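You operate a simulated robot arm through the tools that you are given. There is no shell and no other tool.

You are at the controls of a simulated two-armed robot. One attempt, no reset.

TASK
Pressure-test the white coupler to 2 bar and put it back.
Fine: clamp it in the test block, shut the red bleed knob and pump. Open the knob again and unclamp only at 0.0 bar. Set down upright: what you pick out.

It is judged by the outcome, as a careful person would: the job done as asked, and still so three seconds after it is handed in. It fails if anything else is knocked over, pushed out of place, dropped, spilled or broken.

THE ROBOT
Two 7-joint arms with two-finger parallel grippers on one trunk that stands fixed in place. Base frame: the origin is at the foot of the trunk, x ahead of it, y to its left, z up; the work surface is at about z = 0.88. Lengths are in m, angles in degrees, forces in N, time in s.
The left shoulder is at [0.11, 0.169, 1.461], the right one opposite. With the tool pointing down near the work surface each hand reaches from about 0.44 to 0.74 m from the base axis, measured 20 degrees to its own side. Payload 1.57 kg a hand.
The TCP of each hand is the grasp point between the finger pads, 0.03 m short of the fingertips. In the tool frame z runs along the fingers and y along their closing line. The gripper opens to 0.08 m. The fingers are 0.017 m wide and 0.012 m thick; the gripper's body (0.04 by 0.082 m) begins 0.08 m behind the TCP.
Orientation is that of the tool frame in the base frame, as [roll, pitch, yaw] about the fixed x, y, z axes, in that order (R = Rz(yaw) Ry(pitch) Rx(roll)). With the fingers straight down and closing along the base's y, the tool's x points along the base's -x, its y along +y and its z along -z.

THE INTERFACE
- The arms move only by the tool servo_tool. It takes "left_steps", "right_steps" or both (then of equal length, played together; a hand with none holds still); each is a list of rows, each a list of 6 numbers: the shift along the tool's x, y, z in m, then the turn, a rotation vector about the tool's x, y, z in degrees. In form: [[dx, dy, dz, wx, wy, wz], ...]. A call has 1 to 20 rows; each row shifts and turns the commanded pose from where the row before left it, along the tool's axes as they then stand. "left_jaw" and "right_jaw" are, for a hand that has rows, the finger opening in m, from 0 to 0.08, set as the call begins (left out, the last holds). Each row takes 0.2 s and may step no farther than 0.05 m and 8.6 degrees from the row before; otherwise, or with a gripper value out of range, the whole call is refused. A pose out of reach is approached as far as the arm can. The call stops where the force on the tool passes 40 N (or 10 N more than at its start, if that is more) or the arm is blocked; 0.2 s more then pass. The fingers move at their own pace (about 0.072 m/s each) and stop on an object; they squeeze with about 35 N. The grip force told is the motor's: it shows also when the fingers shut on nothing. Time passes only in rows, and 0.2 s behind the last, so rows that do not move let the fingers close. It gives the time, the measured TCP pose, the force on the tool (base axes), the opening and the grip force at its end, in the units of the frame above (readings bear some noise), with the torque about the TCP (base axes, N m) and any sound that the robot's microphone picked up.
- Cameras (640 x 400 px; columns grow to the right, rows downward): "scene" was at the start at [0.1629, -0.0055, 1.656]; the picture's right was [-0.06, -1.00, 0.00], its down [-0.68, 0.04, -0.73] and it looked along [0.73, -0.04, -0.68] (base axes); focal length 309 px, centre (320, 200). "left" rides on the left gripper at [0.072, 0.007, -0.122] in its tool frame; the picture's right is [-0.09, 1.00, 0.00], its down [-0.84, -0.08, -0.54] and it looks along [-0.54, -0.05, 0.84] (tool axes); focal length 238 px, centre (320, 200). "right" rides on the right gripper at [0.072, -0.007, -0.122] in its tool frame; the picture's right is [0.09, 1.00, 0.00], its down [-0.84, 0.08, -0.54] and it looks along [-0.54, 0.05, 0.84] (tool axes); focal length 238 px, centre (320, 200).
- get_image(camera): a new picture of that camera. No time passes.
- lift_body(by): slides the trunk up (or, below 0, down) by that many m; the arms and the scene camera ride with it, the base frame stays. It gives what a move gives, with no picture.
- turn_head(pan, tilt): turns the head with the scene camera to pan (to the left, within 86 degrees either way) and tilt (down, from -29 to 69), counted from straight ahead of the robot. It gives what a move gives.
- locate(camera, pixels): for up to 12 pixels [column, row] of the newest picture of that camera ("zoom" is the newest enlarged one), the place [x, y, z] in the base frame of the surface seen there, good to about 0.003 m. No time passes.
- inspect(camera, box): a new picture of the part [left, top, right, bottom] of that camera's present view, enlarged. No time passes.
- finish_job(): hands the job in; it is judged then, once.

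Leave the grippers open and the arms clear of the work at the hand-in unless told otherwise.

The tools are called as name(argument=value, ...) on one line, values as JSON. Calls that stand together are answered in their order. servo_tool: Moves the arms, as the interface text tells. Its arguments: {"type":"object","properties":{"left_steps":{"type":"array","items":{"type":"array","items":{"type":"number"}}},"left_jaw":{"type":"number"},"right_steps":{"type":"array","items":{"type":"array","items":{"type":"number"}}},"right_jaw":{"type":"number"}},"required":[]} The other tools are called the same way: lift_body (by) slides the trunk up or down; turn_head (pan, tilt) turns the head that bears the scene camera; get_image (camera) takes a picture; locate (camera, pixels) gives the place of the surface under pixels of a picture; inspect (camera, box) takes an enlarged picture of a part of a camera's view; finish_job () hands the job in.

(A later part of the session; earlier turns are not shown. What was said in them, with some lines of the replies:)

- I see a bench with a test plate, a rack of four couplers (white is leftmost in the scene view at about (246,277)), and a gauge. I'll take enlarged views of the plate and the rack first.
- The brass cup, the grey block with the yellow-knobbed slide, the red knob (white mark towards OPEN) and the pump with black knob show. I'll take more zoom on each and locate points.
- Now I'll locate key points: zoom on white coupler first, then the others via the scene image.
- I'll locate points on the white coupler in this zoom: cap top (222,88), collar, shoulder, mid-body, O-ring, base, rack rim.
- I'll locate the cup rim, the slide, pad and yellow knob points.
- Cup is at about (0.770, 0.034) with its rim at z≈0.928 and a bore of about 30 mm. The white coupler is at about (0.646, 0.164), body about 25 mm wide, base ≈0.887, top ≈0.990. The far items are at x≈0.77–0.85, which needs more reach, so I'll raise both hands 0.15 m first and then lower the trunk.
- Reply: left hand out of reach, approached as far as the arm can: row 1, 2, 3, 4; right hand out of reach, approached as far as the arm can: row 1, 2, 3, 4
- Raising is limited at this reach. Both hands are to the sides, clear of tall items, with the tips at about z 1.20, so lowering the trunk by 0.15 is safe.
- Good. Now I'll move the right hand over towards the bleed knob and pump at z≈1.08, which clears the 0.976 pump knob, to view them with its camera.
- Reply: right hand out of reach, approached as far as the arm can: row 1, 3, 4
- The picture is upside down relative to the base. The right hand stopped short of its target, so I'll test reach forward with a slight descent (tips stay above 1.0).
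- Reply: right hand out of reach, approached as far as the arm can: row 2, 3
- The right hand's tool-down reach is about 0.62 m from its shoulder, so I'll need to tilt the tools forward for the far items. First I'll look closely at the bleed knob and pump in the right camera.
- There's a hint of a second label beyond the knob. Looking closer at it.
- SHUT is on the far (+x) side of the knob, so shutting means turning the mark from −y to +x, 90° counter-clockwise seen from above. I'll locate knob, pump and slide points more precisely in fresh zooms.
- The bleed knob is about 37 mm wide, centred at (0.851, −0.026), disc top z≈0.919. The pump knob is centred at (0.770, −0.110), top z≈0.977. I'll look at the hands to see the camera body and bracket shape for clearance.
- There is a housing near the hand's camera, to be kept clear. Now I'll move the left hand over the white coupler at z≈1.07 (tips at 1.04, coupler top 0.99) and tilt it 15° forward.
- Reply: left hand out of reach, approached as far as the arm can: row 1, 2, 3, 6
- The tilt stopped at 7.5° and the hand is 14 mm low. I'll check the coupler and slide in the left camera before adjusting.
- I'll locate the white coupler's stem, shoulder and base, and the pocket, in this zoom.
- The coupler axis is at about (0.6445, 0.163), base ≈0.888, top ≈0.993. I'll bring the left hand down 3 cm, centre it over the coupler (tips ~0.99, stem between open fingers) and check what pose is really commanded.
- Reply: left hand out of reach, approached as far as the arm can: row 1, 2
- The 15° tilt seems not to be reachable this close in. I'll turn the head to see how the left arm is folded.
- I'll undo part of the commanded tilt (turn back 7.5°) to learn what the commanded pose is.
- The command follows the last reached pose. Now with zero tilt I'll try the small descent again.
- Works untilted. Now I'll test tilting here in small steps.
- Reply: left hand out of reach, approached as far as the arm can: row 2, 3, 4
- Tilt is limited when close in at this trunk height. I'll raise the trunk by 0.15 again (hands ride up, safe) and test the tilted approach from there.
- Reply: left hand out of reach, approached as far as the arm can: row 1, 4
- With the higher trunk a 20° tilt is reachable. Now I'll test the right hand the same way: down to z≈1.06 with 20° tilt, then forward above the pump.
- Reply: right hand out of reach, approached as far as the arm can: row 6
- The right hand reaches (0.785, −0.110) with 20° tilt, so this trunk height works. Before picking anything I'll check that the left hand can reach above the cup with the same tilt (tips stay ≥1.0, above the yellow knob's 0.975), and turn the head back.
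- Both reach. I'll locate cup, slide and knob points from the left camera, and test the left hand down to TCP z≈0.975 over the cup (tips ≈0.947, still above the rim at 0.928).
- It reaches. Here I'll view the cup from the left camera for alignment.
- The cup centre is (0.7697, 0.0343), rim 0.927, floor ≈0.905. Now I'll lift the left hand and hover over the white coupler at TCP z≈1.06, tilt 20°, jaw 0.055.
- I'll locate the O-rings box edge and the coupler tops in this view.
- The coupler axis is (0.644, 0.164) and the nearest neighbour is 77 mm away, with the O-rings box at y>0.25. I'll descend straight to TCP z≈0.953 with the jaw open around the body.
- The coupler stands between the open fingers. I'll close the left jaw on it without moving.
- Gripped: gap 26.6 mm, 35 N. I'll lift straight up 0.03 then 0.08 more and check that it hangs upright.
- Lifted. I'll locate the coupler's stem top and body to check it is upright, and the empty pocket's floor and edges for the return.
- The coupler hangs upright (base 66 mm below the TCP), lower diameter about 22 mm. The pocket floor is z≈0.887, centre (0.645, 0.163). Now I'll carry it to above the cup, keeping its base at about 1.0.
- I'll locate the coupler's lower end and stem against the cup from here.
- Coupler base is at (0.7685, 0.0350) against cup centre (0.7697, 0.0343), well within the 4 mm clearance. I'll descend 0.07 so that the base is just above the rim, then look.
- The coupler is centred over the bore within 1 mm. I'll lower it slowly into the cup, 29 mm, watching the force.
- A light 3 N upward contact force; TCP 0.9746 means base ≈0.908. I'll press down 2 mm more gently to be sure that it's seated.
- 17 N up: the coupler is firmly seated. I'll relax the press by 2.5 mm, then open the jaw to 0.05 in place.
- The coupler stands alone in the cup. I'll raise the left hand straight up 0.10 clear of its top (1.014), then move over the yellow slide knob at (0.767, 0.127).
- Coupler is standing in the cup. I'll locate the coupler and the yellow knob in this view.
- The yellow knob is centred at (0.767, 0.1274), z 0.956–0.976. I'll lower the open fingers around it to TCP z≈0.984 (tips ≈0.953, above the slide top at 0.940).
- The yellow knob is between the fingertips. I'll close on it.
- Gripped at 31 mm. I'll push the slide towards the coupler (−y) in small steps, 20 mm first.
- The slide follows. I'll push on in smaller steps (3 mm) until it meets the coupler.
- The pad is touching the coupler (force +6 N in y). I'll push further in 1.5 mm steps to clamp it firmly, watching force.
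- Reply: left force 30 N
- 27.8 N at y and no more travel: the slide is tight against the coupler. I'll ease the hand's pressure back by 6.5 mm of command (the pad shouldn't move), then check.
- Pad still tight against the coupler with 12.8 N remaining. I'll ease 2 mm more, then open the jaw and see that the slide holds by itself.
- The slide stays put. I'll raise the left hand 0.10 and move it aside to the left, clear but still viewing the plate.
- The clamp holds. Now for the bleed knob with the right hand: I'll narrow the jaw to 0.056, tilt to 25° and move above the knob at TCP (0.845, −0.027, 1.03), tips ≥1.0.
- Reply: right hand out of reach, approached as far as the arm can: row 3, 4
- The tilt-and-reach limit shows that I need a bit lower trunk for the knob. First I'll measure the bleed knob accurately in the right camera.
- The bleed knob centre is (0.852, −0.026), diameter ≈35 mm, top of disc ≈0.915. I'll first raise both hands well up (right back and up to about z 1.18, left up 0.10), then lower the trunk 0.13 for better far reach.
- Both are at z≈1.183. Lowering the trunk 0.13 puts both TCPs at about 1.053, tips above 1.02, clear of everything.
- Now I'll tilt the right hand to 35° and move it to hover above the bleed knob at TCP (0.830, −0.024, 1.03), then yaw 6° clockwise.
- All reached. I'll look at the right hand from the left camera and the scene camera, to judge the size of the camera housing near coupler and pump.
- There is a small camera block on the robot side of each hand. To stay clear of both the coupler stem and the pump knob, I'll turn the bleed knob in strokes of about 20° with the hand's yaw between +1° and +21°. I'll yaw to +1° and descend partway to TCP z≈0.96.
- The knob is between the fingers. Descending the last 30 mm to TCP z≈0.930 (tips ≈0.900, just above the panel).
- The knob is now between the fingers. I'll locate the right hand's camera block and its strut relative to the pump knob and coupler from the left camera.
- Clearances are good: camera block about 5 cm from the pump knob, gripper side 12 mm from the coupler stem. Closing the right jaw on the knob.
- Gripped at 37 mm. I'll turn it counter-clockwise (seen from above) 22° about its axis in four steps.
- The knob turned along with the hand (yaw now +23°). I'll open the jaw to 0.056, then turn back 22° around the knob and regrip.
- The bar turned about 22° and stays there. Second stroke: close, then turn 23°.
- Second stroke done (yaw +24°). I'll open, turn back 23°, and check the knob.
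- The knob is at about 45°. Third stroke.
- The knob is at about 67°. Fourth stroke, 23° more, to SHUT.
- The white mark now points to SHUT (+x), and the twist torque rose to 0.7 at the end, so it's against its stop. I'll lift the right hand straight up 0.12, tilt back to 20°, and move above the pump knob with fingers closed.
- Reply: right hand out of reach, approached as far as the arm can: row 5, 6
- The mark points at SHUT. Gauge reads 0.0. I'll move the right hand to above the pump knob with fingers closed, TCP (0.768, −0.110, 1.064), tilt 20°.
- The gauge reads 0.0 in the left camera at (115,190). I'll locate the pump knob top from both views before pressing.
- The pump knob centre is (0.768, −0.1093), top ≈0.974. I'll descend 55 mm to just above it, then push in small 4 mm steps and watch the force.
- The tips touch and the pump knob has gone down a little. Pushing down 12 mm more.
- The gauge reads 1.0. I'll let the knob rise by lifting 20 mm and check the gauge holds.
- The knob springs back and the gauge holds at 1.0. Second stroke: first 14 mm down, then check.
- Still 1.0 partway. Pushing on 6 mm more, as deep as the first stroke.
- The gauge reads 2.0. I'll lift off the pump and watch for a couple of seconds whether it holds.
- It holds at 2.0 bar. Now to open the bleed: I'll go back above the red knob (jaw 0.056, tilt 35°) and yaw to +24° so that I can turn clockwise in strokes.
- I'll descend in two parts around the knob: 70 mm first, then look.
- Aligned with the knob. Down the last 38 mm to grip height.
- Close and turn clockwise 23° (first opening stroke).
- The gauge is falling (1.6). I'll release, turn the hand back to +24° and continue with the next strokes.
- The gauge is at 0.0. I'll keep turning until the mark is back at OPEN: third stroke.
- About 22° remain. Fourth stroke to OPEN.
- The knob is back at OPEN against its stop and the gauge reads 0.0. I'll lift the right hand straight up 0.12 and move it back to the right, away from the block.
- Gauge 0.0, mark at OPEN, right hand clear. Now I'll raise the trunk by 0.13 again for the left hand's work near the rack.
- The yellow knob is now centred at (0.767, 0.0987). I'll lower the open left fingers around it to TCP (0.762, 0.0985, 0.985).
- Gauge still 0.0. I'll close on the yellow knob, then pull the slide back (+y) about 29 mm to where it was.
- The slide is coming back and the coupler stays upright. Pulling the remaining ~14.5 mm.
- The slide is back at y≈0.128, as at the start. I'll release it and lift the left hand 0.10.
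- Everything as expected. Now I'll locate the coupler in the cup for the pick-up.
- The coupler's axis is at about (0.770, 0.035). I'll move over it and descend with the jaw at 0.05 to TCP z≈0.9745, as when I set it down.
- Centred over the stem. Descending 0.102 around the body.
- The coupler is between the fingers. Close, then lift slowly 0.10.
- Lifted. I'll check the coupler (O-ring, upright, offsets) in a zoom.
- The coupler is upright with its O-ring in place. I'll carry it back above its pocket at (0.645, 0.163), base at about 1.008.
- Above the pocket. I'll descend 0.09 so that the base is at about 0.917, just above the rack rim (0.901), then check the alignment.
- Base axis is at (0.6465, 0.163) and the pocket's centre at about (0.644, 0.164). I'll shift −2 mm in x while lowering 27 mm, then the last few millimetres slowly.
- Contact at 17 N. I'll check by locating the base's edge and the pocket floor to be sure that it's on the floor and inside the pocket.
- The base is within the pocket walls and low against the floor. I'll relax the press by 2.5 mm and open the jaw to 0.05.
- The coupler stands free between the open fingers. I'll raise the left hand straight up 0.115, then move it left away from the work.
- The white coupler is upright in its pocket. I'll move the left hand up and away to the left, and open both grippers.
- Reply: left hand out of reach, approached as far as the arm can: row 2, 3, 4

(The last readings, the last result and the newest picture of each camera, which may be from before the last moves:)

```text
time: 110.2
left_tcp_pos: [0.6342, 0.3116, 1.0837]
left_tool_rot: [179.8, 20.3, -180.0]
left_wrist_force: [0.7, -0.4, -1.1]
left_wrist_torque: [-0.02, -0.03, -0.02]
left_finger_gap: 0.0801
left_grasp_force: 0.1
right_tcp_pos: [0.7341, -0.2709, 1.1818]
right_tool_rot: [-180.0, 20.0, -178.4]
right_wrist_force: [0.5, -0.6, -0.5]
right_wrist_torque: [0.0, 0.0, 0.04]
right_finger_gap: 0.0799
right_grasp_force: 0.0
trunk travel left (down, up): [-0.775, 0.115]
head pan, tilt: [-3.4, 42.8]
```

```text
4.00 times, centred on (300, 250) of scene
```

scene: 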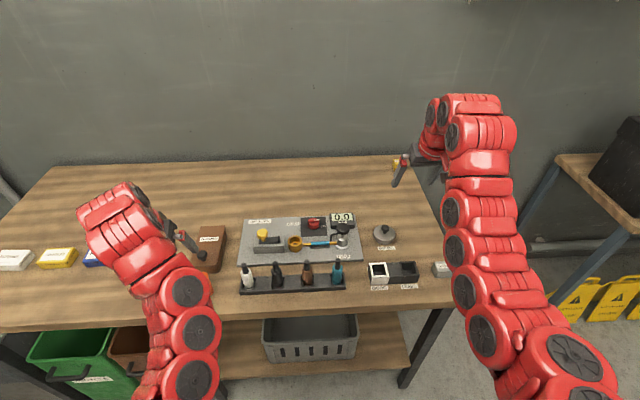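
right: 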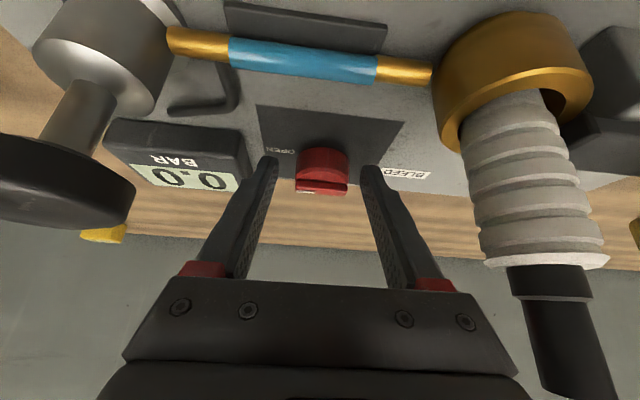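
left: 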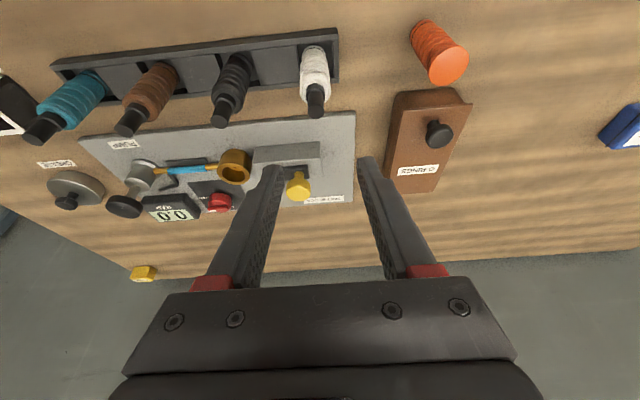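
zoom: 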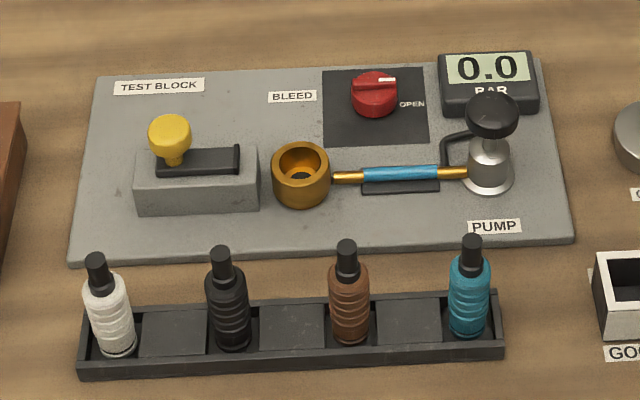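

Everything looks as at the start: coupler in its rack pocket, slide back, knob at OPEN, gauge 0.0. I'll straighten the left hand and raise it to its starting area so that the left side of the bench is clear and visible.

servo_tool(left_steps=[[0, 0, -0.005, 0, 5, 0], [0, 0.005, -0.01, 0, 5, 0], [0, 0.01, -0.02, 0, 5, 0], [0, 0.005, -0.02, 0, 5, 0], [0, 0, -0.03, 0, 0, 0], [0, 0, -0.03, 0, 0, 0], [0, 0, 0, 0, 0, 0]])

get_image(camera="scene")

get_image(camera="left")

```text
time: 111.8
left_tcp_pos: [0.6443, 0.3391, 1.1746]
left_tool_rot: [-179.9, 0.2, 180.0]
left_wrist_force: [-0.4, 0.6, 0.1]
left_wrist_torque: [-0.03, 0.02, -0.04]
left_finger_gap: 0.0797
left_grasp_force: 0.0
left hand out of reach, approached as far as the arm can: row 1, 2
right_tcp_pos: [0.7355, -0.2693, 1.1816]
right_tool_rot: [180.0, 20.0, -178.3]
right_wrist_force: [0.3, -0.5, -0.9]
right_wrist_torque: [-0.01, 0.07, 0.01]
right_finger_gap: 0.0802
right_grasp_force: 0.0
trunk travel left (down, up): [-0.775, 0.115]
head pan, tilt: [-3.4, 42.8]
```

```text
taken
```

scene: 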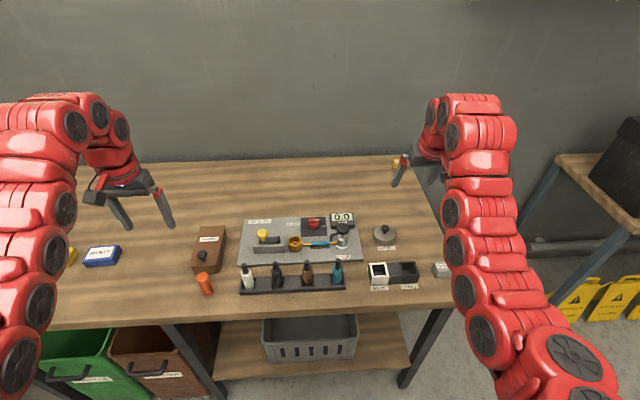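

```text
taken
```

left: 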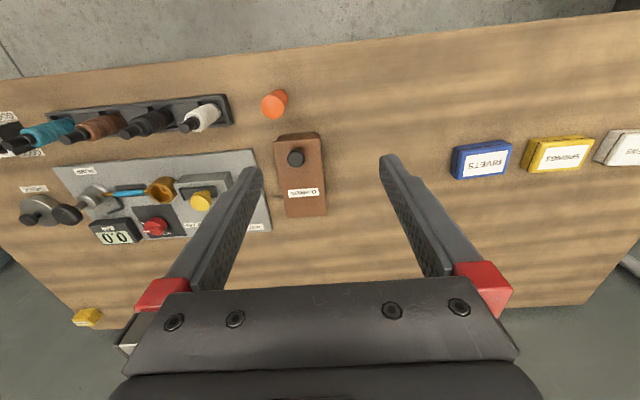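

All items stand as at the start (orange coupler, O-rings box, rack, bins), both grippers are open and clear, the gauge reads 0.0, and the white coupler is upright in its pocket. Handing in.

finish_job()

```text
The job is handed in.
```

The white coupler was pressure-tested to 2.0 bar and is back upright in its rack pocket. The job is handed in.

- **Test:** I clamped the coupler in the test block, shut the bleed knob and gave the pump two strokes. The gauge read 1.0 and then 2.0 bar, and it held at 2.0 for the two seconds or so that I watched.
- **Release:** I turned the bleed knob back to OPEN and the gauge fell to 0.0. Only then did I pull the clamp slide back to its starting position.
- **Coupler:** Its O-ring was still in place when I lifted it out.
- **Bench at hand-in:** The gauge read 0.0 and the knob was at OPEN. Nothing else on the bench appeared to have moved, and both grippers were open and clear of the work.
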